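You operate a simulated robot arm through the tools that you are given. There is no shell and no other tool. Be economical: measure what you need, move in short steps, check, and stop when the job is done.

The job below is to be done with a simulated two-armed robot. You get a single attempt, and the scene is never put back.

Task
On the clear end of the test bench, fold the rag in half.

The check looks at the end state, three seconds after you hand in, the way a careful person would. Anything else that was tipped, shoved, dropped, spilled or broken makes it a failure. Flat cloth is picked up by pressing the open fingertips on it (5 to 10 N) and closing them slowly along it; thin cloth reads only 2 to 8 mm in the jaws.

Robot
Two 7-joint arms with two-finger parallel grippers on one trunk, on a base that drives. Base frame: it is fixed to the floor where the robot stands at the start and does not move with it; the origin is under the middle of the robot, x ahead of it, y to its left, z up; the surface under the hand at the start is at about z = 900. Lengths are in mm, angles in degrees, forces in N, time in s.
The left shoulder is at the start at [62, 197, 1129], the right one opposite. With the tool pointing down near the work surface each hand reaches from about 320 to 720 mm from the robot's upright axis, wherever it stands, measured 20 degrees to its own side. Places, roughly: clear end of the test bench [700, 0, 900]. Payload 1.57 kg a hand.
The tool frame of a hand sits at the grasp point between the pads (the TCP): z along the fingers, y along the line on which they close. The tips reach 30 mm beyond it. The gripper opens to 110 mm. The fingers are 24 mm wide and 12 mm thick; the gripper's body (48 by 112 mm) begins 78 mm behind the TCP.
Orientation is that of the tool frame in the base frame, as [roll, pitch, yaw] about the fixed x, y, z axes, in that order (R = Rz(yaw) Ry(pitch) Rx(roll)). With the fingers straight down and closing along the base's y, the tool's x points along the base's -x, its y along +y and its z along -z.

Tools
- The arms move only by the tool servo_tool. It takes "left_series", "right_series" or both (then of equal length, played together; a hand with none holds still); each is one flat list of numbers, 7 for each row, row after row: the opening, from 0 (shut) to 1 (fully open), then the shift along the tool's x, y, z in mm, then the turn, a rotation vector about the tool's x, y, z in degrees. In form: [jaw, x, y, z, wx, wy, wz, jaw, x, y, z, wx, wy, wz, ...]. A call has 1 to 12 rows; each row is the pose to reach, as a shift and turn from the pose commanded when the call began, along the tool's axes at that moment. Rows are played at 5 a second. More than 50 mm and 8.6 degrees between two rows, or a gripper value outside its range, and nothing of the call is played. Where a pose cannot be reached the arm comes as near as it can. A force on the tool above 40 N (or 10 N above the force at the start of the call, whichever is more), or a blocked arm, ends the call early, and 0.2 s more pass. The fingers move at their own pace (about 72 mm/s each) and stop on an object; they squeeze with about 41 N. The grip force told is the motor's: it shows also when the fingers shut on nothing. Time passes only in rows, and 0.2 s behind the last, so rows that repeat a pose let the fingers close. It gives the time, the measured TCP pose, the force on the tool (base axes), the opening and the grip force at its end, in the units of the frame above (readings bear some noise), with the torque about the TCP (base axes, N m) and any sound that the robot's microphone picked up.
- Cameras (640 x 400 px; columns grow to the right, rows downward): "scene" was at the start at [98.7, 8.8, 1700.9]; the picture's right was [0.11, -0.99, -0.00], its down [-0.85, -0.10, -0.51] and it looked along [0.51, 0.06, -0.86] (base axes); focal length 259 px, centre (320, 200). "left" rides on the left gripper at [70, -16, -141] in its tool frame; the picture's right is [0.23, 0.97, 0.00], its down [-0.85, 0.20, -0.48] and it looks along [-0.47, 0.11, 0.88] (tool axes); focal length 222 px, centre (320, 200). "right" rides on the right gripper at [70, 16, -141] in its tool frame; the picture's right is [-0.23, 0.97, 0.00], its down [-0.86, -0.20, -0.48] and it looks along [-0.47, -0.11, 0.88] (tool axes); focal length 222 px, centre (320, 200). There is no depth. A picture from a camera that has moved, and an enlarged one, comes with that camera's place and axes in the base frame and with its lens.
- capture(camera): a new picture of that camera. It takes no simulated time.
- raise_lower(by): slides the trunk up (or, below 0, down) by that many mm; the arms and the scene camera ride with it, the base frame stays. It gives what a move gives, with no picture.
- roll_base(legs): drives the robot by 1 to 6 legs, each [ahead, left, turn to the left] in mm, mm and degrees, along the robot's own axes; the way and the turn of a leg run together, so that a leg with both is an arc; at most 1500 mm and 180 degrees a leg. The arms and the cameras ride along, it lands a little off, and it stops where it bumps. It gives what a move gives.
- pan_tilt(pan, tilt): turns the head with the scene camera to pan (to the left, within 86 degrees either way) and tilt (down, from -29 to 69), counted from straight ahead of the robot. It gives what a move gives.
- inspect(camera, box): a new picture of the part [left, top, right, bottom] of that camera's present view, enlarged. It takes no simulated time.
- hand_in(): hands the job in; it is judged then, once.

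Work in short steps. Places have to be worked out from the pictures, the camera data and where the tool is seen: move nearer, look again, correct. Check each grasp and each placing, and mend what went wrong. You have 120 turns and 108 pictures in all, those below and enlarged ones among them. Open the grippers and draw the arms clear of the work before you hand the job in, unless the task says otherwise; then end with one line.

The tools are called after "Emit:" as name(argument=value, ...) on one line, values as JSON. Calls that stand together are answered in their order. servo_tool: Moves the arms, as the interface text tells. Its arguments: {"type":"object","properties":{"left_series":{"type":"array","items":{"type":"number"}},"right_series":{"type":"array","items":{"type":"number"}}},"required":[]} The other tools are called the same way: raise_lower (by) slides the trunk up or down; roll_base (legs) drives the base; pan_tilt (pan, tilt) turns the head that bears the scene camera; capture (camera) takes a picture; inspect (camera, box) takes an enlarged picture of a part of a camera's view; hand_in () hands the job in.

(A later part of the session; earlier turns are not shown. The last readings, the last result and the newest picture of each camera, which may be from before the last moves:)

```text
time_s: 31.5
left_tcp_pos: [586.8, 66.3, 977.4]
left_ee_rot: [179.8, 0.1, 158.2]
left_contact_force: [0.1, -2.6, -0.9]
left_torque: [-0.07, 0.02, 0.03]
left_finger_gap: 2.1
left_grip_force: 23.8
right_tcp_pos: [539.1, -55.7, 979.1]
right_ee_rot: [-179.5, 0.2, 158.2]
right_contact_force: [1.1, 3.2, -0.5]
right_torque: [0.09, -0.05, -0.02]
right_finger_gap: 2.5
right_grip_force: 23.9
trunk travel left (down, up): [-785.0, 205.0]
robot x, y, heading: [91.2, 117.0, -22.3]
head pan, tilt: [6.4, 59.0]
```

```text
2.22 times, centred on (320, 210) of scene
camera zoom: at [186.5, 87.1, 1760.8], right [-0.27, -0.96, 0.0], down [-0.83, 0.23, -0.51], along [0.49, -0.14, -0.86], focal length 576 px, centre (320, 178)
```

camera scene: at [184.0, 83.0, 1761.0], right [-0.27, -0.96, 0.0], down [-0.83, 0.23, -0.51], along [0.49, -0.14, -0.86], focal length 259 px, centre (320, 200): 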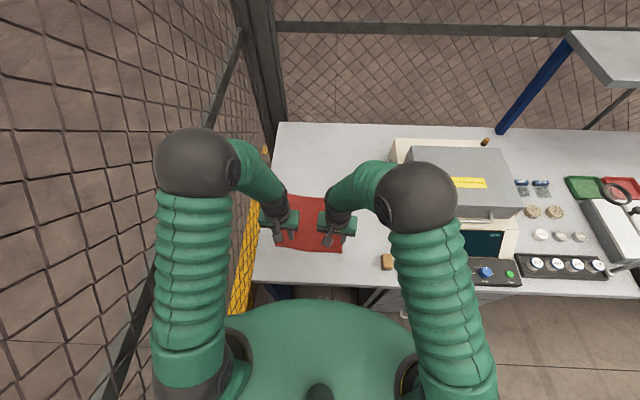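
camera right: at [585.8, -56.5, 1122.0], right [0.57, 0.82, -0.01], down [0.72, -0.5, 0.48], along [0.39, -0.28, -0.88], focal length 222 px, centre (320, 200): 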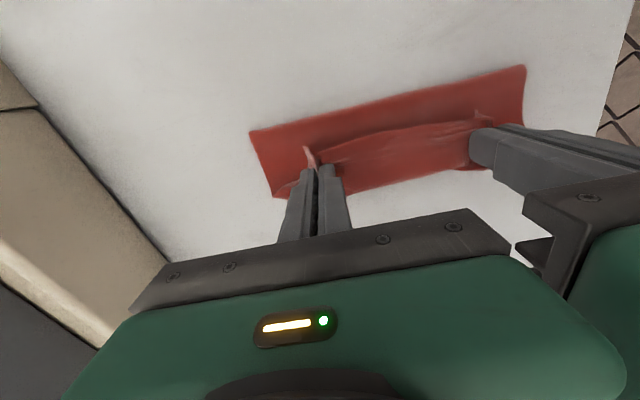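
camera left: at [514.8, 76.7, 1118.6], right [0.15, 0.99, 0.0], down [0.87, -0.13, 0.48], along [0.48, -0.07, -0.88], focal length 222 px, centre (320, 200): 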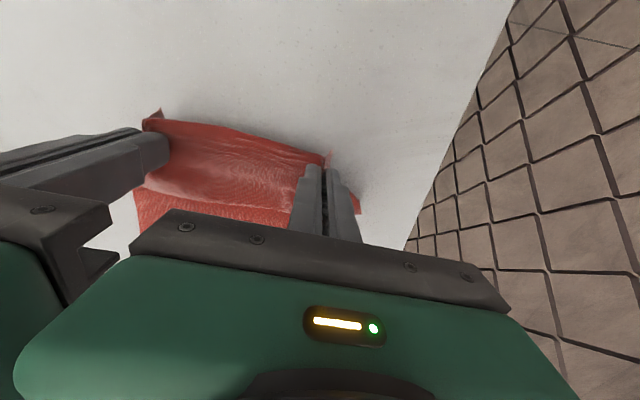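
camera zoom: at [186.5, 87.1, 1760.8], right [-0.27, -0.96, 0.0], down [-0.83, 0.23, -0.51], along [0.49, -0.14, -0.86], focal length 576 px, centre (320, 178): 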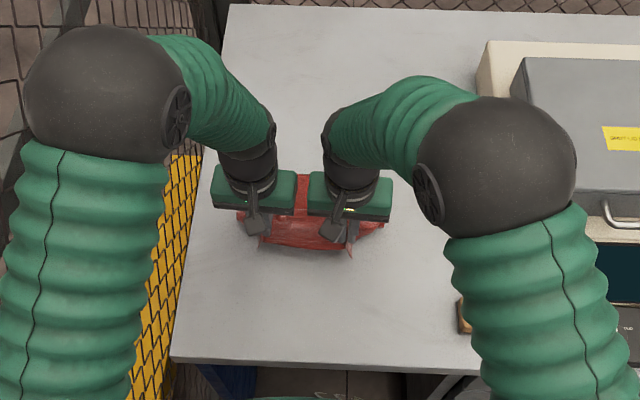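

The lower half is re-laid (far edge around 205–218 mm, grips at n≈73). Now I'll refold along a lower path with the cloth kept slack after the apex, stopping at n≈168, 15 mm up.

Emit:
servo_tool(left_series=[0, -8, 0, -9, 0, 0, 0, 0, -18, 0, -18, 0, 0, 0, 0, -30, 0, -24, 0, 0, 0, 0, -43, 0, -18, 0, 0, 0, 0, -56, 0, -8, 0, 0, 0, 0, -68, 0, 3, 0, 0, 0, 0, -78, 0, 13, 0, 0, 0, 0, -88, 0, 23, 0, 0, 0, 0, -96, 0, 31, 0, 0, 0, 0, -96, 0, 31, 0, 0, 0], right_series=[0, -8, 0, -9, 0, 0, 0, 0, -18, 0, -18, 0, 0, 0, 0, -30, 0, -24, 0, 0, 0, 0, -43, 0, -18, 0, 0, 0, 0, -56, 0, -8, 0, 0, 0, 0, -68, 0, 3, 0, 0, 0, 0, -78, 0, 13, 0, 0, 0, 0, -88, 0, 23, 0, 0, 0, 0, -96, 0, 31, 0, 0, 0, 0, -96, 0, 31, 0, 0, 0])

Emit:
capture(camera="left")

Emit:
capture(camera="right")

Emit:
inspect(camera="scene", box=[220, 120, 420, 300])

```text
time_s: 33.7
left_tcp_pos: [677.2, 29.9, 947.8]
left_ee_rot: [179.8, 0.3, 158.2]
left_contact_force: [-1.6, -2.4, 0.6]
left_torque: [-0.05, 0.04, 0.08]
left_finger_gap: 2.2
left_grip_force: 23.7
right_tcp_pos: [628.2, -91.7, 948.6]
right_ee_rot: [-179.5, 0.3, 158.1]
right_contact_force: [1.7, 3.5, 0.5]
right_torque: [0.09, -0.03, -0.01]
right_finger_gap: 2.4
right_grip_force: 24.2
trunk travel left (down, up): [-785.0, 205.0]
robot x, y, heading: [85.6, 116.3, -22.1]
head pan, tilt: [6.4, 59.0]
```

```text
75 pictures are left
camera left: at [605.0, 40.5, 1088.1], right [0.15, 0.99, 0.0], down [0.87, -0.13, 0.48], along [0.48, -0.07, -0.88], focal length 222 px, centre (320, 200)
```

left: 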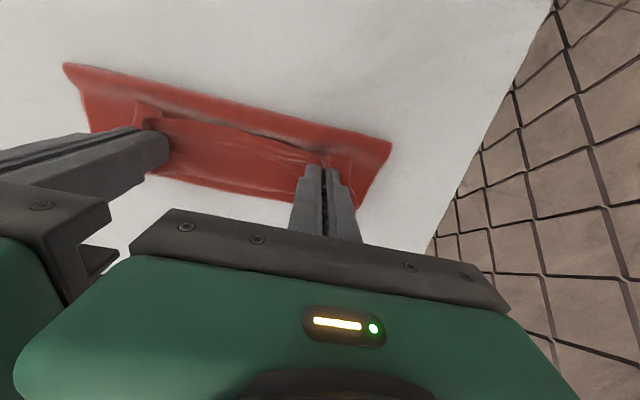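

```text
74 pictures are left
camera right: at [569.8, -50.4, 1090.2], right [0.57, 0.82, -0.01], down [0.72, -0.5, 0.48], along [0.39, -0.28, -0.88], focal length 222 px, centre (320, 200)
```

right: 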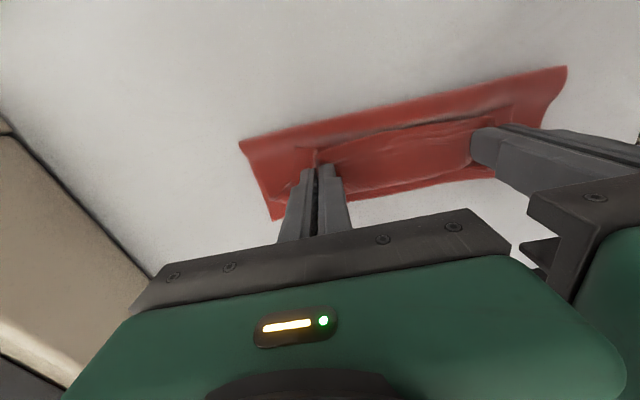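

```text
2.22 times, centred on (320, 210) of scene
camera zoom: at [186.6, 87.0, 1760.9], right [-0.27, -0.96, 0.0], down [-0.83, 0.23, -0.51], along [0.49, -0.14, -0.86], focal length 576 px, centre (320, 178)
```

zoom: 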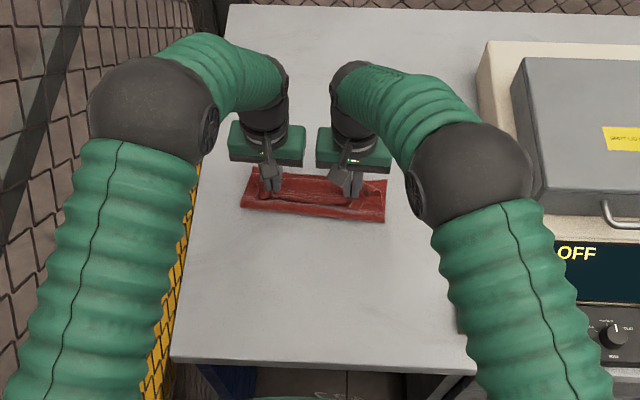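

I see the real problem: without turning the hands, the pinched edge faces the robot, so the cloth doubles back on itself as an S-fold. Folding toward the robot while tilting the fingers forward would flip the edge properly, so I'll lay the rag back flat first.

Emit:
servo_tool(left_series=[0, 12, 0, -14, 0, 0, 0, 0, 27, 0, -30, 0, 0, 0, 0, 45, 0, -45, 0, 0, 0, 0, 63, 0, -52, 0, 0, 0, 0, 80, 0, -46, 0, 0, 0, 0, 97, 0, -36, 0, 0, 0, 0, 115, 0, -25, 0, 0, 0, 0, 132, 0, -15, 0, 0, 0, 0, 146, 0, -5, 0, 0, 0, 0, 156, 0, 4, 0, 0, 0, 0, 162, 0, 12, 0, 0, 0, 0, 162, 0, 14, 0, 0, 0], right_series=[0, 12, 0, -14, 0, 0, 0, 0, 27, 0, -30, 0, 0, 0, 0, 45, 0, -45, 0, 0, 0, 0, 63, 0, -52, 0, 0, 0, 0, 80, 0, -46, 0, 0, 0, 0, 97, 0, -36, 0, 0, 0, 0, 115, 0, -25, 0, 0, 0, 0, 132, 0, -15, 0, 0, 0, 0, 146, 0, -5, 0, 0, 0, 0, 156, 0, 4, 0, 0, 0, 0, 162, 0, 12, 0, 0, 0, 0, 162, 0, 14, 0, 0, 0])

Emit:
capture(camera="left")

Emit:
capture(camera="scene")

```text
time_s: 36.3
left_tcp_pos: [525.7, 90.4, 935.2]
left_ee_rot: [179.9, 0.3, 158.2]
left_contact_force: [-1.5, -4.9, -0.7]
left_torque: [-0.16, 0.05, 0.06]
left_finger_gap: 2.2
left_grip_force: 23.2
right_tcp_pos: [479.7, -33.8, 938.5]
right_ee_rot: [-179.8, 0.5, 157.6]
right_contact_force: [2.3, 4.8, -0.2]
right_torque: [0.16, -0.05, -0.11]
right_finger_gap: 2.2
right_grip_force: 23.9
trunk travel left (down, up): [-785.0, 205.0]
robot x, y, heading: [89.0, 121.0, -22.1]
head pan, tilt: [6.4, 59.0]
```

```text
72 pictures are left
camera left: at [453.8, 100.9, 1075.4], right [0.15, 0.99, 0.0], down [0.87, -0.13, 0.48], along [0.48, -0.07, -0.88], focal length 222 px, centre (320, 200)
```

left: 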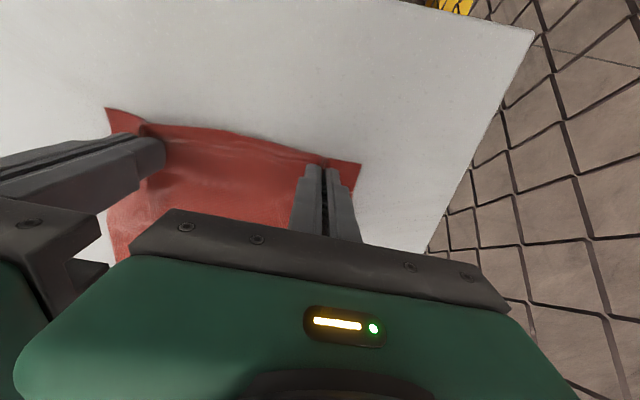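

```text
71 pictures are left
camera scene: at [186.1, 87.3, 1762.7], right [-0.27, -0.96, 0.0], down [-0.83, 0.23, -0.51], along [0.49, -0.14, -0.86], focal length 259 px, centre (320, 200)
```

scene: 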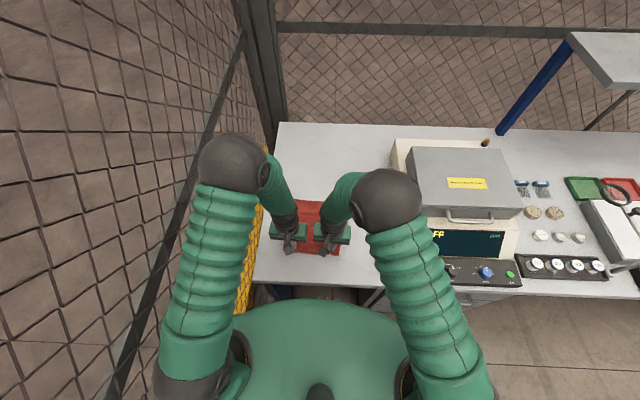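

The rag is laid back. I'll lower the last few mm, pull back slightly, then open the jaws with light contact so the pleats spread flat again, and lift away.

Emit:
servo_tool(left_series=[0, 3, 0, 2, 0, 0, 0, 0, 4, 0, 3, 0, 0, 0, 0.1, 4, 0, 3, 0, 0, 0, 0.2, 4, 0, 3, 0, 0, 0, 0.32, 4, 0, 3, 0, 0, 0, 0.34, 4, 0, 0, 0, 0, 0, 0.34, 4, 0, -15, 0, 0, 0, 0.34, 4, 0, -50, 0, 0, 0, 0.34, 4, 0, -80, 0, 0, 0], right_series=[0, 3, 0, 3, 0, 0, 0, 0, 4, 0, 6, 0, 0, 0, 0.1, 4, 0, 6, 0, 0, 0, 0.2, 4, 0, 6, 0, 0, 0, 0.32, 4, 0, 6, 0, 0, 0, 0.34, 4, 0, 3, 0, 0, 0, 0.34, 4, 0, -15, 0, 0, 0, 0.34, 4, 0, -50, 0, 0, 0, 0.34, 4, 0, -80, 0, 0, 0])

Emit:
capture(camera="left")

Emit:
capture(camera="right")

```text
time_s: 38.3
left_tcp_pos: [518.7, 90.1, 1012.0]
left_ee_rot: [179.8, 0.3, 158.1]
left_contact_force: [-0.4, -0.8, -0.3]
left_torque: [-0.02, 0.02, 0.0]
left_finger_gap: 37.5
left_grip_force: 0.2
right_tcp_pos: [467.1, -45.1, 1007.7]
right_ee_rot: [-178.6, -0.4, 156.5]
right_contact_force: [-0.3, 0.4, 0.2]
right_torque: [-0.02, 0.01, 0.0]
right_finger_gap: 37.4
right_grip_force: 0.0
trunk travel left (down, up): [-785.0, 205.0]
robot x, y, heading: [94.4, 117.6, -22.0]
head pan, tilt: [6.4, 59.0]
```

```text
70 pictures are left
camera left: at [447.1, 102.3, 1153.3], right [0.15, 0.99, 0.0], down [0.86, -0.13, 0.48], along [0.48, -0.07, -0.87], focal length 222 px, centre (320, 200)
```

left: 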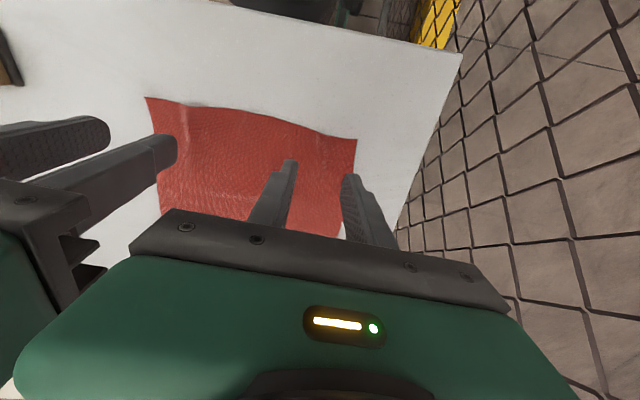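

```text
69 pictures are left
camera right: at [412.1, 0.2, 1149.8], right [0.6, 0.8, -0.02], down [0.71, -0.52, 0.48], along [0.37, -0.3, -0.88], focal length 222 px, centre (320, 200)
```

right: 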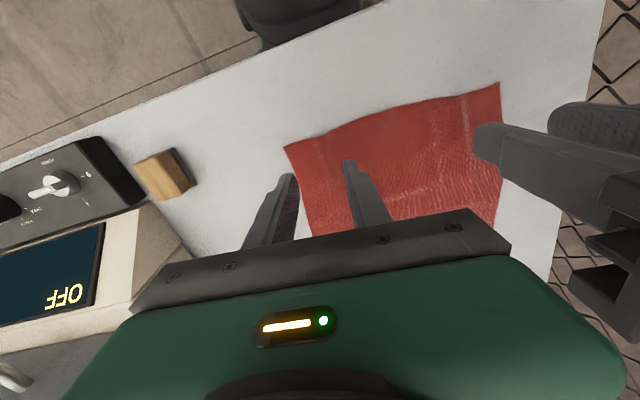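

Released cleanly and the rag is nearly flat. Now I'll fold the far edge toward the robot. First I back the base 60 mm to give the hands room at the end, then move the hands forward over the far edge and look.

Emit:
roll_base(legs=[[-60, 0, 0]])

Emit:
servo_tool(left_series=[0.4, -45, 0, -15, 0, 0, 0, 0.4, -90, 2, -30, 0, 0, 0, 0.4, -135, 4, -40, 0, 0, 0, 0.4, -170, 6, -40, 0, 0, 0, 0.4, -200, 8, -40, 0, 0, 0, 0.4, -200, 8, -40, 0, 0, 0], right_series=[0.4, -45, 0, -15, 0, 0, 0, 0.4, -90, -2, -30, 0, 0, 0, 0.4, -135, -4, -40, 0, 0, 0, 0.4, -170, -6, -40, 0, 0, 0, 0.4, -200, -8, -40, 0, 0, 0, 0.4, -200, -8, -40, 0, 0, 0])

Emit:
capture(camera="left")

Emit:
capture(camera="right")

Emit:
capture(camera="scene")

```text
time_s: 39.3
left_tcp_pos: [472.9, 109.5, 1009.3]
left_ee_rot: [179.8, -0.2, 158.3]
left_contact_force: [1.0, 1.1, -0.4]
left_torque: [-0.01, 0.02, 0.0]
left_finger_gap: 37.3
left_grip_force: 0.2
right_tcp_pos: [424.3, -23.0, 1008.2]
right_ee_rot: [-179.1, -0.6, 156.6]
right_contact_force: [0.5, -0.7, -0.1]
right_torque: [0.03, 0.03, 0.0]
right_finger_gap: 37.5
right_grip_force: 0.2
trunk travel left (down, up): [-785.0, 205.0]
robot x, y, heading: [34.5, 139.6, -22.1]
head pan, tilt: [6.4, 59.0]
```

```text
time_s: 40.7
left_tcp_pos: [656.2, 44.9, 1054.9]
left_ee_rot: [179.9, 0.4, 158.3]
left_contact_force: [-0.2, -0.1, -0.1]
left_torque: [-0.05, 0.0, -0.03]
left_finger_gap: 44.3
left_grip_force: 0.0
right_tcp_pos: [596.1, -107.1, 1056.4]
right_ee_rot: [-179.0, 0.1, 156.5]
right_contact_force: [-1.0, 0.2, 0.3]
right_torque: [0.01, -0.06, 0.0]
right_finger_gap: 43.9
right_grip_force: 0.1
trunk travel left (down, up): [-785.0, 205.0]
robot x, y, heading: [34.9, 135.9, -21.8]
head pan, tilt: [6.4, 59.0]
```

```text
68 pictures are left
camera left: at [583.2, 56.6, 1195.6], right [0.15, 0.99, 0.0], down [0.86, -0.13, 0.49], along [0.48, -0.07, -0.87], focal length 222 px, centre (320, 200)
```

left: 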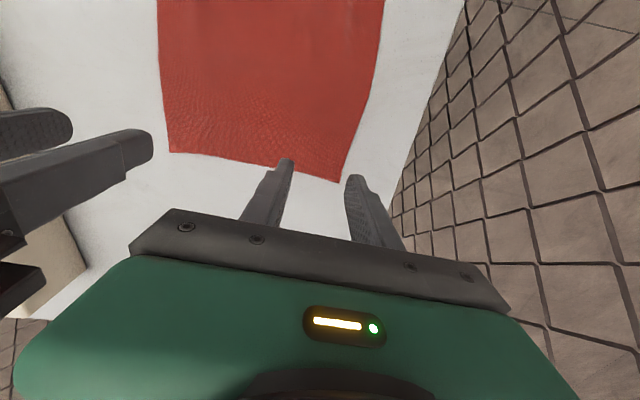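

```text
67 pictures are left
camera right: at [539.1, -63.0, 1197.1], right [0.6, 0.8, -0.01], down [0.71, -0.52, 0.48], along [0.38, -0.3, -0.88], focal length 222 px, centre (320, 200)
```

right: 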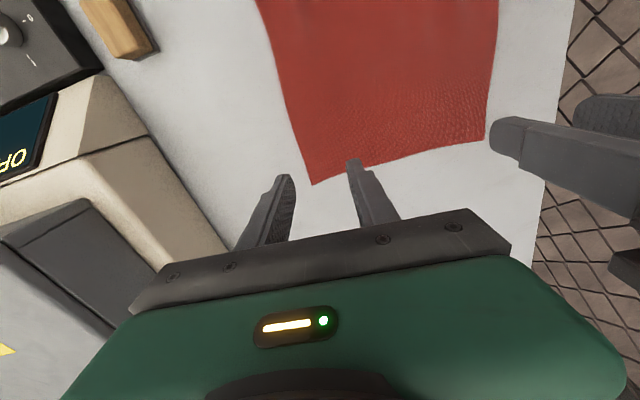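

```text
66 pictures are left
camera scene: at [131.5, 107.8, 1760.9], right [-0.27, -0.96, 0.0], down [-0.83, 0.23, -0.51], along [0.49, -0.14, -0.86], focal length 259 px, centre (320, 200)
```

scene: 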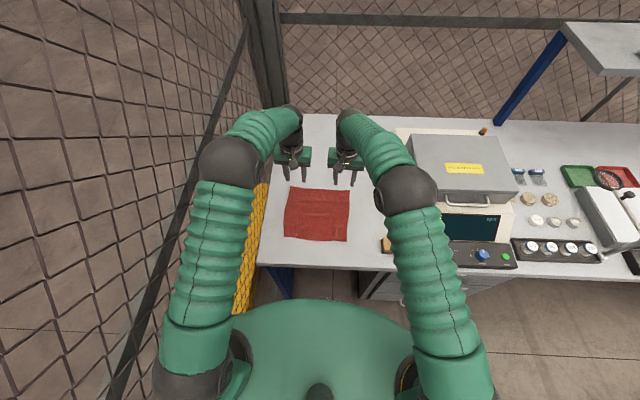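

The new corners are clear: far A(722,66), B(641,-158); near D(515,133), C(434,-77); edge heading about -20°. I'll align both hands to yaw 160° at 42 mm in from the far corners, ~12 mm inside the edge, and descend near the cloth.

Emit:
servo_tool(left_series=[0.3, -15, 0, 10, 0, 0, -0.8, 0.3, -30, 1, 30, 0, 0, -1.7, 0.3, -42, 1, 60, 0, 0, -1.7, 0.3, -42, 1, 90, 0, 0, -1.7, 0.3, -42, 1, 110, 0, 0, -1.7, 0.3, -42, 1, 110, 0, 0, -1.7], right_series=[0.3, -15, 4, 10, 0, 0, -1.5, 0.3, -30, 8, 30, 0, 0, -3.5, 0.3, -45, 12, 60, 0, 0, -3.5, 0.3, -45, 12, 90, 0, 0, -3.5, 0.3, -45, 12, 110, 0, 0, -3.5, 0.3, -45, 12, 110, 0, 0, -3.5])

Emit:
capture(camera="left")

Emit:
capture(camera="right")

```text
time_s: 42.1
left_tcp_pos: [694.4, 31.9, 946.7]
left_ee_rot: [179.8, 0.4, 160.0]
left_contact_force: [0.5, 1.2, 0.5]
left_torque: [0.0, 0.0, 0.0]
left_finger_gap: 33.1
left_grip_force: 0.1
right_tcp_pos: [632.8, -112.0, 944.7]
right_ee_rot: [-179.1, -0.1, 160.1]
right_contact_force: [-0.4, -0.2, 0.5]
right_torque: [-0.04, -0.02, 0.0]
right_finger_gap: 32.8
right_grip_force: 0.2
right hand out of reach, approached as far as the arm can: row 3, 4, 5, 6
trunk travel left (down, up): [-785.0, 205.0]
robot x, y, heading: [35.0, 138.3, -22.0]
head pan, tilt: [6.4, 59.0]
```

```text
65 pictures are left
camera left: at [622.8, 40.0, 1086.4], right [0.12, 0.99, 0.0], down [0.87, -0.11, 0.48], along [0.48, -0.06, -0.87], focal length 222 px, centre (320, 200)
```

left: 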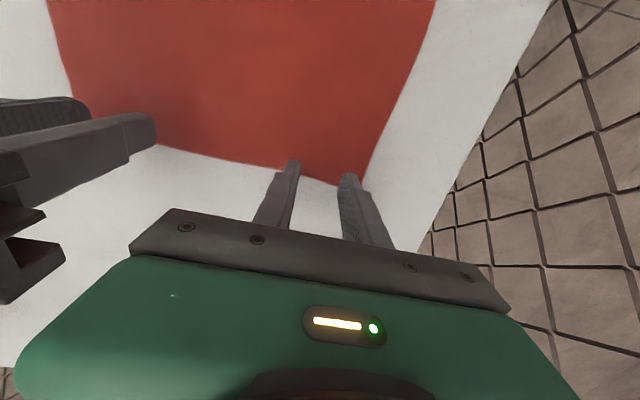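

```text
64 pictures are left
camera right: at [574.1, -72.3, 1085.5], right [0.55, 0.84, -0.01], down [0.74, -0.47, 0.48], along [0.4, -0.27, -0.88], focal length 222 px, centre (320, 200)
```

right: 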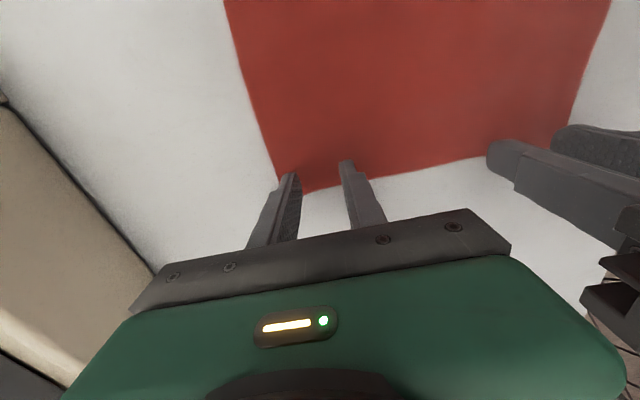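

The right hand ran out of reach ~10 mm short. I'll lift slightly and drive the base ahead 30 mm, compensating the hands afterwards.

Emit:
servo_tool(left_series=[0.3, 10, 0, -15, 0, 0, 0, 0.3, 20, 0, -25, 0, 0, 0], right_series=[0.3, 10, 0, -15, 0, 0, 0, 0.3, 20, 0, -25, 0, 0, 0])

Emit:
roll_base(legs=[[35, 0, 0]])

```text
time_s: 42.7
left_tcp_pos: [671.0, 38.5, 973.6]
left_ee_rot: [179.6, 0.4, 160.1]
left_contact_force: [0.7, 0.5, 1.0]
left_torque: [0.01, -0.01, -0.02]
left_finger_gap: 32.7
left_grip_force: 0.0
right_tcp_pos: [609.6, -106.1, 970.0]
right_ee_rot: [-179.3, 0.1, 160.1]
right_contact_force: [0.1, -0.2, -0.5]
right_torque: [-0.03, 0.02, 0.0]
right_finger_gap: 33.0
right_grip_force: 0.0
trunk travel left (down, up): [-785.0, 205.0]
robot x, y, heading: [35.6, 139.0, -21.9]
head pan, tilt: [6.4, 59.0]
```

```text
time_s: 43.6
left_tcp_pos: [700.7, 27.1, 977.0]
left_ee_rot: [179.8, 0.8, 159.9]
left_contact_force: [-0.6, -0.3, 0.6]
left_torque: [0.0, -0.05, 0.0]
left_finger_gap: 33.3
left_grip_force: 0.0
right_tcp_pos: [639.3, -118.1, 974.6]
right_ee_rot: [-179.1, 0.5, 160.0]
right_contact_force: [-0.2, 0.4, 1.1]
right_torque: [-0.02, -0.04, -0.01]
right_finger_gap: 33.1
right_grip_force: 0.0
trunk travel left (down, up): [-785.0, 205.0]
robot x, y, heading: [68.7, 123.2, -21.7]
head pan, tilt: [6.4, 59.0]
```

Hands are now within reach. I'll trim positions, level the right hand (−0.9° roll), and go down to about 3–5 mm above the rag.

Emit:
servo_tool(left_series=[0.3, 2, 1, 10, 0, 0, 0, 0.3, 5, 2, 22, 0, 0, 0, 0.3, 5, 2, 34, 0, 0, 0, 0.3, 5, 2, 41, 0, 0, 0, 0.3, 5, 2, 41, 0, 0, 0], right_series=[0.3, -1, 2, 10, -0.3, 0, 0, 0.3, -3, 5, 20, -0.9, 0, 0, 0.3, -3, 5, 32, -0.9, 0, 0, 0.3, -3, 5, 38, -0.9, 0, 0, 0.3, -3, 5, 38, -0.9, 0, 0])

Emit:
capture(camera="left")

Emit:
capture(camera="right")

```text
time_s: 44.8
left_tcp_pos: [701.4, 30.4, 932.9]
left_ee_rot: [179.9, 0.5, 159.9]
left_contact_force: [0.1, 0.5, -0.2]
left_torque: [0.0, -0.01, 0.05]
left_finger_gap: 32.9
left_grip_force: 0.0
right_tcp_pos: [649.5, -115.7, 934.0]
right_ee_rot: [180.0, 0.1, 160.1]
right_contact_force: [0.6, -0.3, 1.1]
right_torque: [0.01, 0.0, 0.02]
right_finger_gap: 32.8
right_grip_force: 0.0
trunk travel left (down, up): [-785.0, 205.0]
robot x, y, heading: [66.6, 124.3, -22.0]
head pan, tilt: [6.4, 59.0]
```

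```text
63 pictures are left
camera left: at [629.5, 39.7, 1072.9], right [0.12, 0.99, 0.0], down [0.87, -0.11, 0.49], along [0.48, -0.06, -0.87], focal length 222 px, centre (320, 200)
```

left: 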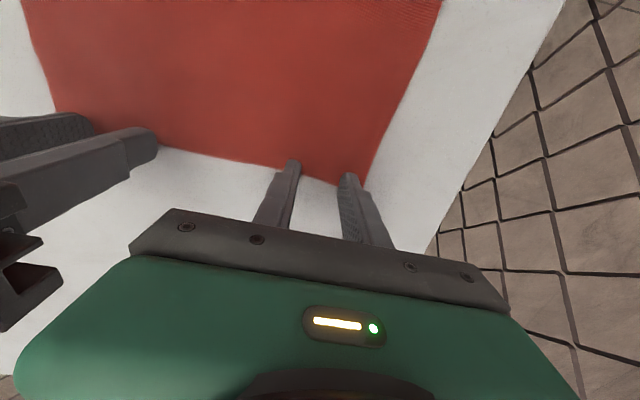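

```text
62 pictures are left
camera right: at [588.8, -76.7, 1075.1], right [0.55, 0.84, 0.0], down [0.73, -0.48, 0.48], along [0.4, -0.26, -0.88], focal length 222 px, centre (320, 200)
```

right: 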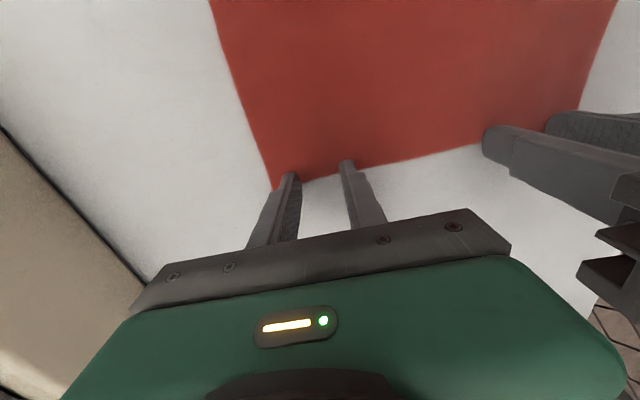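

The edge bows inward, so the tips are barely on it. I'll move both hands 8 mm inward, then press down in small steps.

Emit:
servo_tool(left_series=[0.3, 4, 0, -2, 0, 0, 0, 0.3, 9, 0, -2, 0, 0, 0, 0.3, 9, 0, 0, 0, 0, 0, 0.3, 9, 0, 1.2, 0, 0, 0, 0.3, 9, 0, 1.2, 0, 0, 0], right_series=[0.3, 4, 0, -2, 0, 0, 0, 0.3, 9, 0, -2, 0, 0, 0, 0.3, 9, 0, 0, 0, 0, 0, 0.3, 9, 0, 2, 0, 0, 0, 0.3, 9, 0, 2, 0, 0, 0])

```text
time_s: 46.0
left_tcp_pos: [693.6, 33.0, 931.6]
left_ee_rot: [179.8, 0.4, 159.9]
left_contact_force: [0.0, -0.3, 2.9]
left_torque: [-0.01, 0.05, -0.02]
left_finger_gap: 33.1
left_grip_force: 0.0
right_tcp_pos: [641.4, -111.7, 932.4]
right_ee_rot: [180.0, 0.1, 160.1]
right_contact_force: [-0.4, -0.2, 4.5]
right_torque: [-0.01, 0.0, -0.01]
right_finger_gap: 32.9
right_grip_force: 0.1
trunk travel left (down, up): [-785.0, 205.0]
robot x, y, heading: [68.9, 124.2, -22.0]
head pan, tilt: [6.4, 59.0]
```

Light balanced contact on both. I'll press ~0.7 mm more and close slowly.

Emit:
servo_tool(left_series=[0.3, 0, 0, 0.8, 0, 0, 0, 0.3, 0, 0, 0.8, 0, 0, 0, 0.26, 0, 0, 0.8, 0, 0, 0, 0.22, 0, 0, 0.8, 0, 0, 0, 0.18, 0, 0, 0.8, 0, 0, 0, 0.14, 0, 0, 0.8, 0, 0, 0, 0.1, 0, 0, 0.8, 0, 0, 0, 0.06, 0, 0, 0.8, 0, 0, 0, 0.02, 0, 0, 0.8, 0, 0, 0, 0, 0, 0, 0.8, 0, 0, 0, 0, 0, 0, 0.8, 0, 0, 0], right_series=[0.3, 0, 0, 0.7, 0, 0, 0, 0.3, 0, 0, 0.7, 0, 0, 0, 0.26, 0, 0, 0.7, 0, 0, 0, 0.22, 0, 0, 0.7, 0, 0, 0, 0.18, 0, 0, 0.7, 0, 0, 0, 0.14, 0, 0, 0.7, 0, 0, 0, 0.1, 0, 0, 0.7, 0, 0, 0, 0.06, 0, 0, 0.7, 0, 0, 0, 0.02, 0, 0, 0.7, 0, 0, 0, 0, 0, 0, 0.7, 0, 0, 0, 0, 0, 0, 0.7, 0, 0, 0])

Emit:
capture(camera="left")

Emit:
capture(camera="right")

```text
time_s: 48.4
left_tcp_pos: [692.1, 32.0, 931.1]
left_ee_rot: [-179.9, 0.7, 159.8]
left_contact_force: [-4.8, -17.2, 4.1]
left_torque: [-0.52, 0.2, 0.06]
left_finger_gap: 2.4
left_grip_force: 23.7
right_tcp_pos: [640.0, -108.8, 932.9]
right_ee_rot: [179.6, 0.3, 160.1]
right_contact_force: [8.0, 19.2, 16.0]
right_torque: [0.66, -0.12, -0.01]
right_finger_gap: 2.4
right_grip_force: 23.9
trunk travel left (down, up): [-785.0, 205.0]
robot x, y, heading: [69.6, 122.0, -22.1]
head pan, tilt: [6.4, 59.0]
```

```text
61 pictures are left
camera left: at [619.1, 42.4, 1071.7], right [0.12, 0.99, 0.0], down [0.87, -0.1, 0.49], along [0.48, -0.06, -0.87], focal length 222 px, centre (320, 200)
```

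left: 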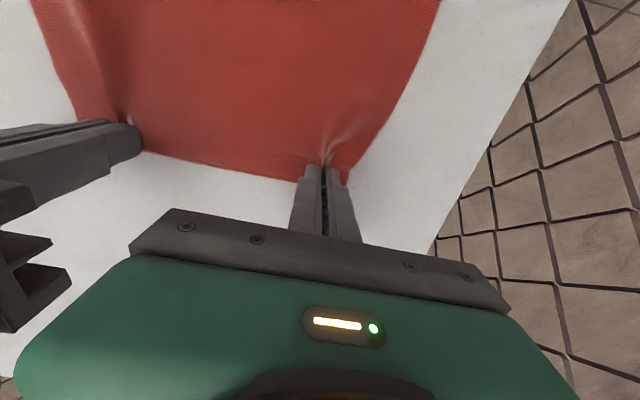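

```text
60 pictures are left
camera right: at [578.9, -71.4, 1074.0], right [0.55, 0.84, 0.0], down [0.73, -0.48, 0.48], along [0.41, -0.26, -0.88], focal length 222 px, centre (320, 200)
```

right: 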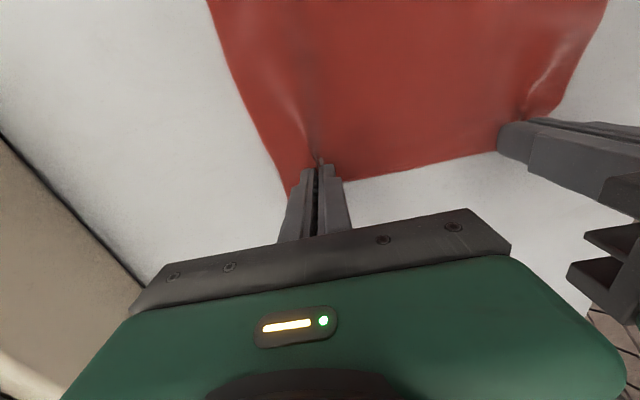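

Both hands hold the far edge (2.4 mm each). I'll ease the tension between them, then lift and tilt the fingers forward progressively to 30° as the edge comes up.

Emit:
servo_tool(left_series=[0, 1.6, -1, -8, 0, -3, 0, 0, 6.2, -2, -15.7, 0, -8, 0, 0, 11.7, -3, -25.2, 0, -13, 0, 0, 18.3, -3, -34.5, 0, -18, 0, 0, 25.7, -3, -42.6, 0, -23, 0, 0, 32.6, -3, -50.7, 0, -27, 0, 0, 40, -3, -56, 0, -30, 0, 0, 40, -3, -56, 0, -30, 0], right_series=[0, 1.6, 1, -8, 0, -3, 0, 0, 6.2, 2, -15.7, 0, -8, 0, 0, 11.7, 3, -25.2, 0, -13, 0, 0, 18.3, 3, -34.5, 0, -18, 0, 0, 25.7, 3, -42.6, 0, -23, 0, 0, 32.6, 3, -50.7, 0, -27, 0, 0, 40, 3, -56, 0, -30, 0, 0, 40, 3, -56, 0, -30, 0])

Emit:
capture(camera="left")

Emit:
capture(camera="scene")

```text
time_s: 50.4
left_tcp_pos: [653.1, 45.8, 985.9]
left_ee_rot: [179.8, 30.5, 159.9]
left_contact_force: [-0.9, 0.5, -1.0]
left_torque: [-0.02, 0.01, 0.01]
left_finger_gap: 2.2
left_grip_force: 23.6
right_tcp_pos: [594.5, -172.9, 986.4]
right_ee_rot: [-179.7, 30.3, 152.1]
right_contact_force: [0.1, -0.3, -0.5]
right_torque: [0.0, 0.0, 0.03]
right_finger_gap: 0.2
right_grip_force: 21.6
trunk travel left (down, up): [-785.0, 205.0]
robot x, y, heading: [66.8, 125.5, -22.0]
head pan, tilt: [6.4, 59.0]
stopped in row 8 (right hand): the arm was blocked; the commanded pose is now the measured one
```

```text
59 pictures are left
camera left: at [523.9, 76.4, 1072.3], right [0.15, 0.98, -0.11], down [0.53, 0.02, 0.85], along [0.83, -0.19, -0.52], focal length 222 px, centre (320, 200)
```

left: 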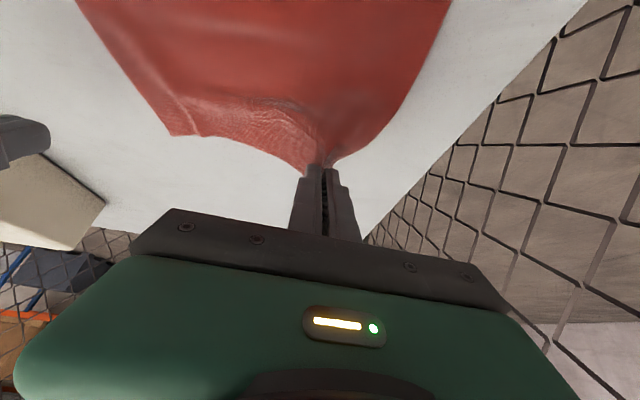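

```text
58 pictures are left
camera scene: at [164.8, 96.1, 1760.3], right [-0.27, -0.96, 0.0], down [-0.83, 0.23, -0.51], along [0.49, -0.14, -0.86], focal length 259 px, centre (320, 200)
```

scene: 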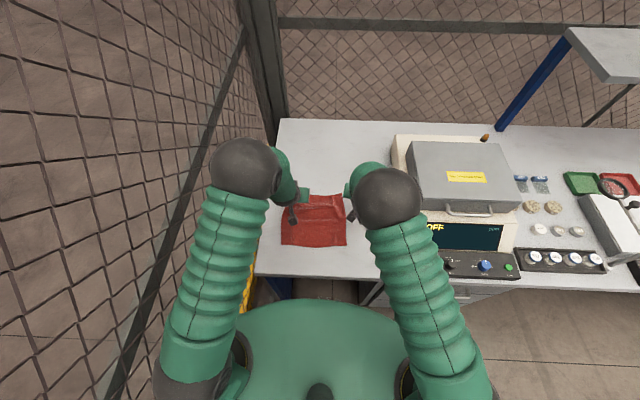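

The right arm couldn't follow the tilt (it reaches across itself), swung aside and lost its grip. I'll lower the left edge back down and release it, and check what the right hand is near.

Emit:
capture(camera="right")

Emit:
servo_tool(left_series=[0, -3.9, 0, 2.6, 0, 4, 0, 0, -10, 0, 7, 0, 9, 0, 0, -16, 0, 12, 0, 15, 0, 0, -22, 0, 17, 0, 21, 0, 0, -26, 0, 20, 0, 27, 0, 0, -29, 0, 22, 0, 30, 0])

```text
57 pictures are left
camera right: at [486.4, -97.1, 1073.6], right [0.63, 0.77, 0.11], down [0.35, -0.41, 0.84], along [0.69, -0.49, -0.52], focal length 222 px, centre (320, 200)
```

right: 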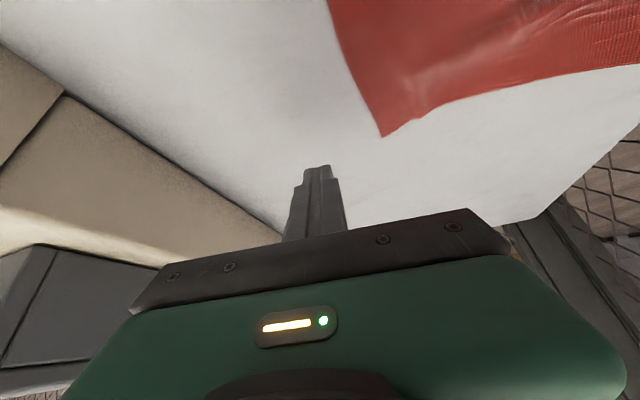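

```text
time_s: 51.8
left_tcp_pos: [686.8, 34.4, 984.2]
left_ee_rot: [179.7, 0.5, 160.0]
left_contact_force: [0.6, -0.3, -0.5]
left_torque: [0.01, 0.01, 0.01]
left_finger_gap: 2.3
left_grip_force: 23.6
right_tcp_pos: [595.5, -172.2, 987.0]
right_ee_rot: [-179.8, 30.2, 152.1]
right_contact_force: [-0.7, -0.6, 0.5]
right_torque: [0.02, -0.02, 0.01]
right_finger_gap: 0.0
right_grip_force: 21.1
trunk travel left (down, up): [-785.0, 205.0]
robot x, y, heading: [70.6, 124.3, -22.1]
head pan, tilt: [6.4, 59.0]
```

Nothing touched by the right hand. I'll lower the left edge down fully, spread-release it, and bring the right hand upright and up.

Emit:
servo_tool(left_series=[0, -1, 0, 15, 0, 0, 0, 0, -3, 0, 30, 0, 0, 0, 0, -5, 0, 42, 0, 0, 0, 0, -7, 0, 52, 0, 0, 0, 0.1, -7, 0, 52.5, 0, 0, 0, 0.2, -7, 0, 52.5, 0, 0, 0, 0.32, -7, 0, 52.5, 0, 0, 0, 0.34, -7, 0, 48, 0, 0, 0, 0.34, -7, 0, 25, 0, 0, 0, 0.34, -7, 0, -15, 0, 0, 0, 0.34, -7, 0, -50, 0, 0, 0], right_series=[0.1, 0, 0, -10, 0, 0, 0, 0.2, 0, 0, -20, 0, 0, 0, 0.3, 0, 0, -30, 0, 0, 0, 0.34, 0, 0, -40, 0, 6, 0, 0.34, 0, 0, -50, 0, 12, 0, 0.34, 0, 0, -60, 0, 18, 0, 0.34, 0, 0, -60, 0, 24, 0, 0.34, 0, 0, -60, 0, 30, 0, 0.34, 0, 0, -60, 0, 30, 0, 0.34, 0, 0, -60, 0, 30, 0, 0.34, 0, 0, -60, 0, 30, 0])

Emit:
capture(camera="left")

Emit:
capture(camera="scene")

```text
time_s: 54.2
left_tcp_pos: [693.3, 30.1, 1034.4]
left_ee_rot: [179.7, 0.6, 160.1]
left_contact_force: [0.4, -0.9, -0.2]
left_torque: [-0.02, -0.04, -0.02]
left_finger_gap: 37.3
left_grip_force: 0.1
right_tcp_pos: [569.8, -152.1, 1038.7]
right_ee_rot: [-179.9, 0.2, 152.7]
right_contact_force: [-0.1, -0.2, 0.2]
right_torque: [0.02, -0.02, 0.0]
right_finger_gap: 37.5
right_grip_force: 0.0
trunk travel left (down, up): [-785.0, 205.0]
robot x, y, heading: [70.3, 123.7, -22.0]
head pan, tilt: [6.4, 59.0]
```

```text
56 pictures are left
camera left: at [620.8, 39.2, 1175.2], right [0.12, 0.99, 0.0], down [0.87, -0.11, 0.49], along [0.48, -0.06, -0.87], focal length 222 px, centre (320, 200)
```

left: 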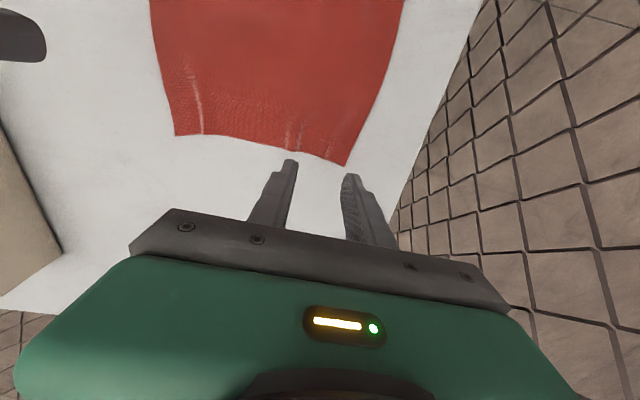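

```text
55 pictures are left
camera scene: at [164.5, 94.6, 1760.8], right [-0.27, -0.96, 0.0], down [-0.83, 0.23, -0.51], along [0.49, -0.14, -0.86], focal length 259 px, centre (320, 200)
```

scene: 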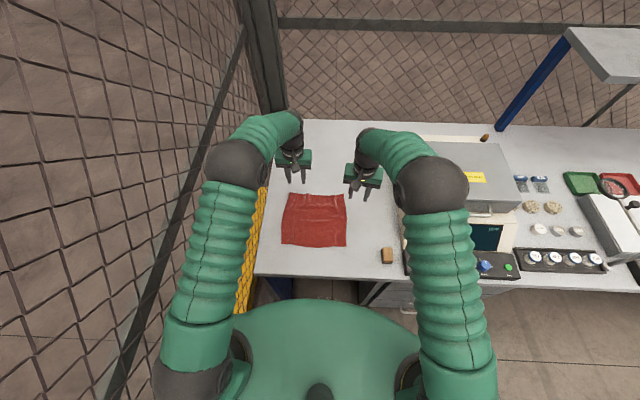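

The rag is flat again with mild pleats. I'll shift the base 80 mm left to centre it on the rag (left elbow is still ~400 mm from the fence), then test the tilt in free air before gripping again.

Emit:
roll_base(legs=[[-20, 80, 2]])

Emit:
servo_tool(left_series=[0.34, 0, -20, -10, 0, 0, 0, 0.34, 0, -40, -20, 0, 0, 0, 0.34, 0, -60, -20, 0, 0, 0, 0.34, 0, -75, -20, 0, 0, 0, 0.34, 0, -75, -20, 0, 0, 0], right_series=[0.34, -15, -10, -10, 0, 0, -3, 0.34, -30, -20, -20, 0, 0, -6, 0.34, -45, -20, -20, 0, 0, -7, 0.34, -60, -20, -20, 0, 0, -7, 0.34, -70, -20, -20, 0, 0, -7])

Emit:
capture(camera="scene")

Emit:
capture(camera="right")

Emit:
capture(camera="left")

```text
time_s: 55.2
left_tcp_pos: [682.8, 98.6, 1030.1]
left_ee_rot: [179.6, 0.1, 164.0]
left_contact_force: [1.0, -0.2, -0.5]
left_torque: [-0.05, 0.02, -0.02]
left_finger_gap: 37.6
left_grip_force: 0.1
right_tcp_pos: [569.7, -90.9, 1035.6]
right_ee_rot: [180.0, 0.0, 157.0]
right_contact_force: [0.8, 0.0, -1.3]
right_torque: [-0.02, 0.05, -0.04]
right_finger_gap: 37.3
right_grip_force: 0.1
trunk travel left (down, up): [-785.0, 205.0]
robot x, y, heading: [46.7, 148.5, -18.0]
head pan, tilt: [6.4, 59.0]
```

```text
time_s: 56.4
left_tcp_pos: [658.6, 48.1, 1055.2]
left_ee_rot: [-179.2, 0.5, 164.0]
left_contact_force: [0.6, 0.1, -0.1]
left_torque: [0.03, 0.04, 0.02]
left_finger_gap: 37.5
left_grip_force: 0.1
right_tcp_pos: [625.5, -114.3, 1062.0]
right_ee_rot: [-178.7, 0.3, 163.9]
right_contact_force: [0.3, 0.3, 0.3]
right_torque: [0.01, 0.01, -0.01]
right_finger_gap: 37.6
right_grip_force: 0.1
trunk travel left (down, up): [-785.0, 205.0]
robot x, y, heading: [45.9, 153.2, -18.0]
head pan, tilt: [6.4, 59.0]
```

```text
54 pictures are left
camera scene: at [142.2, 114.1, 1760.6], right [-0.2, -0.98, -0.01], down [-0.84, 0.18, -0.51], along [0.5, -0.1, -0.86], focal length 259 px, centre (320, 200)
```

scene: 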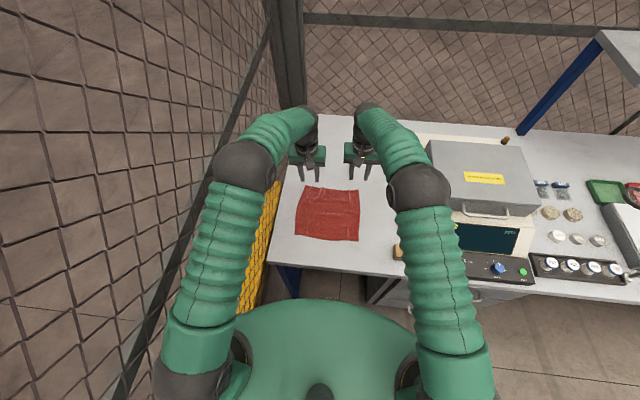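

```text
53 pictures are left
camera right: at [563.2, -76.5, 1203.7], right [0.49, 0.87, -0.02], down [0.77, -0.42, 0.49], along [0.42, -0.25, -0.87], focal length 222 px, centre (320, 200)
```

right: 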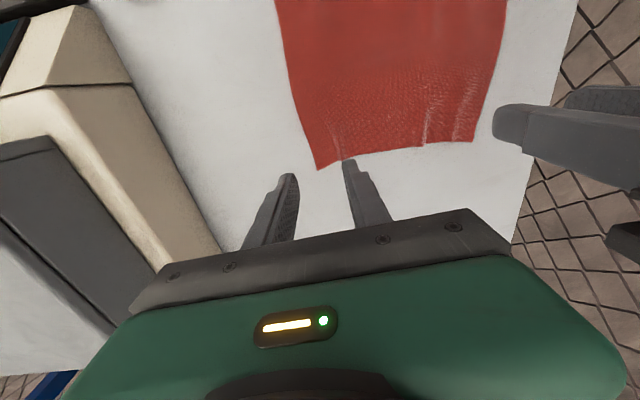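

```text
52 pictures are left
camera left: at [587.2, 54.9, 1195.0], right [0.05, 1.0, -0.02], down [0.87, -0.04, 0.48], along [0.48, -0.04, -0.87], focal length 222 px, centre (320, 200)
```

left: 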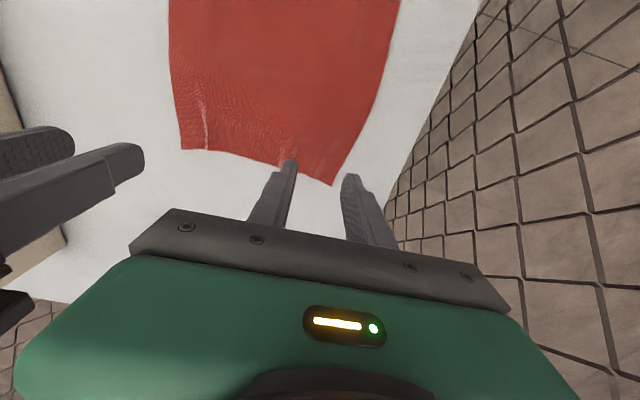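

The robot is now centred (rag spans left −95 to +128 mm, ahead 445–673 mm). I'll rehearse the tilting, backward motion in the air.

Emit:
servo_tool(left_series=[0.34, 9, 0, -5, 0, -8, 0, 0.34, 20, 0, -10, 0, -16, 0, 0.34, 35, 0, -15, 0, -24, 0, 0.34, 50, 0, -15, 0, -32, 0, 0.34, 72, 0, -15, 0, -40, 0, 0.34, 95, 0, -10, 0, -48, 0, 0.34, 120, 0, -5, 0, -55, 0, 0.34, 140, 0, 0, 0, -60, 0, 0.34, 140, 0, 0, 0, -60, 0], right_series=[0.34, 9, 0, -5, 0, -8, 0, 0.34, 20, 0, -10, 0, -16, 0, 0.34, 35, 0, -15, 0, -24, 0, 0.34, 50, 0, -15, 0, -32, 0, 0.34, 72, 0, -15, 0, -40, 0, 0.34, 95, 0, -10, 0, -48, 0, 0.34, 120, 0, -5, 0, -55, 0, 0.34, 140, 0, 0, 0, -60, 0, 0.34, 140, 0, 0, 0, -60, 0])

Emit:
capture(camera="scene")

```text
time_s: 57.8
left_tcp_pos: [611.2, 133.4, 1082.6]
left_ee_rot: [-175.3, 45.5, 174.8]
left_contact_force: [0.7, 3.5, 0.1]
left_torque: [-0.21, 0.11, -0.24]
left_finger_gap: 37.5
left_grip_force: 0.0
right_tcp_pos: [520.8, -235.2, 1094.0]
right_ee_rot: [179.9, 45.4, 145.3]
right_contact_force: [1.3, 1.0, -0.8]
right_torque: [-0.09, 0.04, -0.08]
right_finger_gap: 37.5
right_grip_force: 0.0
trunk travel left (down, up): [-785.0, 205.0]
robot x, y, heading: [43.2, 147.5, -18.1]
head pan, tilt: [6.4, 59.0]
stopped in row 6 (right hand): the arm was blocked; the commanded pose is now the measured one
```

```text
51 pictures are left
camera scene: at [137.7, 117.6, 1763.9], right [-0.2, -0.98, -0.01], down [-0.84, 0.18, -0.51], along [0.5, -0.1, -0.86], focal length 259 px, centre (320, 200)
```

scene: 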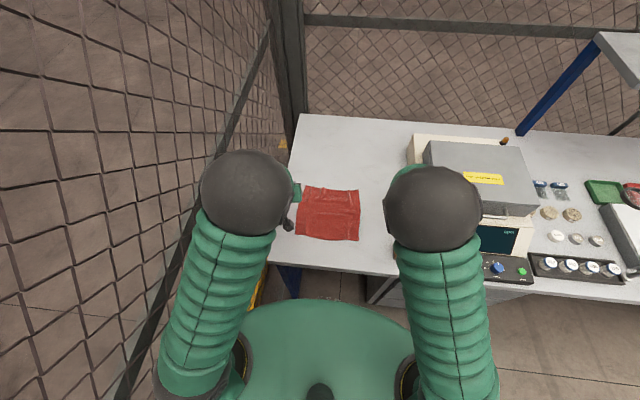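

Both arms swung outward because the wrists came too close to the shoulders (elbows fully folded), so the tilt itself isn't the problem. The tilt has to happen at long reach, with the base backing away to make the fold. I'll straighten the hands and rehearse further out.

Emit:
servo_tool(left_series=[0.34, -10, 0, 0, 0, 8, 0, 0.34, -20, 0, 0, 0, 16, 0, 0.34, -30, 0, 0, 0, 24, 0, 0.34, -40, 0, 0, 0, 32, 0, 0.34, -50, 0, 0, 0, 40, 0, 0.34, -55, 0, 0, 0, 45, 0, 0.34, -55, 0, 0, 0, 45, 0], right_series=[0.34, -10, 0, 0, 0, 8, 0, 0.34, -20, 0, 0, 0, 16, 0, 0.34, -30, 0, 0, 0, 24, 0, 0.34, -40, 0, 0, 0, 32, 0, 0.34, -50, 0, 0, 0, 40, 0, 0.34, -55, 0, 0, 0, 45, 0, 0.34, -55, 0, 0, 0, 45, 0])

```text
time_s: 59.4
left_tcp_pos: [647.3, 126.3, 1119.9]
left_ee_rot: [-176.9, 0.6, 171.3]
left_contact_force: [0.1, 0.3, -0.2]
left_torque: [-0.01, -0.03, 0.01]
left_finger_gap: 37.5
left_grip_force: 0.0
right_tcp_pos: [556.7, -243.0, 1129.7]
right_ee_rot: [180.0, 0.1, 147.3]
right_contact_force: [-0.5, -0.2, 0.1]
right_torque: [0.02, -0.02, 0.01]
right_finger_gap: 37.3
right_grip_force: 0.1
trunk travel left (down, up): [-785.0, 205.0]
robot x, y, heading: [42.3, 150.7, -17.6]
head pan, tilt: [6.4, 59.0]
```

Corners now: A(726,60), B(662,-144). I'll move the base 30 mm ahead and bring both hands, upright and at yaw ~162°, to ~100 mm above the grip points near (704,30) and (661,-107).

Emit:
roll_base(legs=[[30, 0, 0]])

Emit:
servo_tool(left_series=[0.3, -8, -16, 10, -1, 0, 2, 0.3, -16, -32, 20, -2, 0, 4, 0.3, -24, -48, 35, -3, 0, 6, 0.3, -32, -65, 50, -3, 0, 8.7, 0.3, -41, -82, 65, -3, 0, 8.7, 0.3, -41, -82, 65, -3, 0, 8.7], right_series=[0.3, 3, 33, 10, 0, 0, -3, 0.3, 6, 66, 20, 0, 0, -6, 0.3, 9, 99, 35, 0, 0, -9, 0.3, 12, 132, 55, 0, 0, -12, 0.3, 14, 163, 75, 0, 0, -15.3, 0.3, 14, 163, 75, 0, 0, -15.3])

```text
time_s: 60.2
left_tcp_pos: [670.8, 121.5, 1125.2]
left_ee_rot: [-176.6, 1.2, 171.2]
left_contact_force: [-0.6, -0.5, 0.8]
left_torque: [0.0, -0.05, -0.02]
left_finger_gap: 37.6
left_grip_force: 0.0
right_tcp_pos: [579.7, -248.2, 1134.3]
right_ee_rot: [-179.9, 0.7, 147.4]
right_contact_force: [-0.5, -0.4, 0.4]
right_torque: [0.0, -0.01, 0.02]
right_finger_gap: 37.4
right_grip_force: 0.0
trunk travel left (down, up): [-785.0, 205.0]
robot x, y, heading: [72.3, 144.3, -18.1]
head pan, tilt: [6.4, 59.0]
```

```text
time_s: 61.6
left_tcp_pos: [704.0, 32.2, 1062.7]
left_ee_rot: [-179.6, 1.2, 162.6]
left_contact_force: [0.0, -0.3, 1.3]
left_torque: [0.0, -0.03, 0.0]
left_finger_gap: 33.1
left_grip_force: 0.0
right_tcp_pos: [664.1, -101.9, 1054.9]
right_ee_rot: [-179.5, 0.4, 162.7]
right_contact_force: [-0.8, 0.1, 0.6]
right_torque: [-0.03, -0.02, 0.01]
right_finger_gap: 32.8
right_grip_force: 0.1
trunk travel left (down, up): [-785.0, 205.0]
robot x, y, heading: [71.6, 142.1, -18.0]
head pan, tilt: [6.4, 59.0]
```

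Now the rehearsal at long reach: tilt to 56° with the tips nearly in place.

Emit:
servo_tool(left_series=[0, 4, 0, -5, 0, -8, 0, 0, 8, 0, -10, 0, -16, 0, 0, 12, 0, -15, 0, -24, 0, 0, 17, 0, -20, 0, -32, 0, 0, 22, 0, -23, 0, -40, 0, 0, 28, 0, -25, 0, -48, 0, 0, 34, 0, -25, 0, -56, 0, 0, 34, 0, -25, 0, -56, 0], right_series=[0, 4, 0, -5, 0, -8, 0, 0, 8, 0, -10, 0, -16, 0, 0, 12, 0, -15, 0, -24, 0, 0, 17, 0, -20, 0, -32, 0, 0, 22, 0, -23, 0, -40, 0, 0, 28, 0, -25, 0, -48, 0, 0, 34, 0, -25, 0, -56, 0, 0, 34, 0, -25, 0, -56, 0])

```text
time_s: 63.0
left_tcp_pos: [696.5, 61.0, 1099.3]
left_ee_rot: [-177.5, 47.3, 167.5]
left_contact_force: [-0.3, 0.5, 1.0]
left_torque: [0.02, -0.04, -0.02]
left_finger_gap: 0.2
left_grip_force: 21.4
right_tcp_pos: [615.9, -243.6, 1095.9]
right_ee_rot: [178.2, 46.4, 145.5]
right_contact_force: [-0.9, 0.2, 0.4]
right_torque: [-0.03, 0.0, 0.04]
right_finger_gap: 0.1
right_grip_force: 21.0
trunk travel left (down, up): [-785.0, 205.0]
robot x, y, heading: [73.1, 137.3, -17.9]
head pan, tilt: [6.4, 59.0]
stopped in row 6 (right hand): the arm was blocked; the commanded pose is now the measured one
```

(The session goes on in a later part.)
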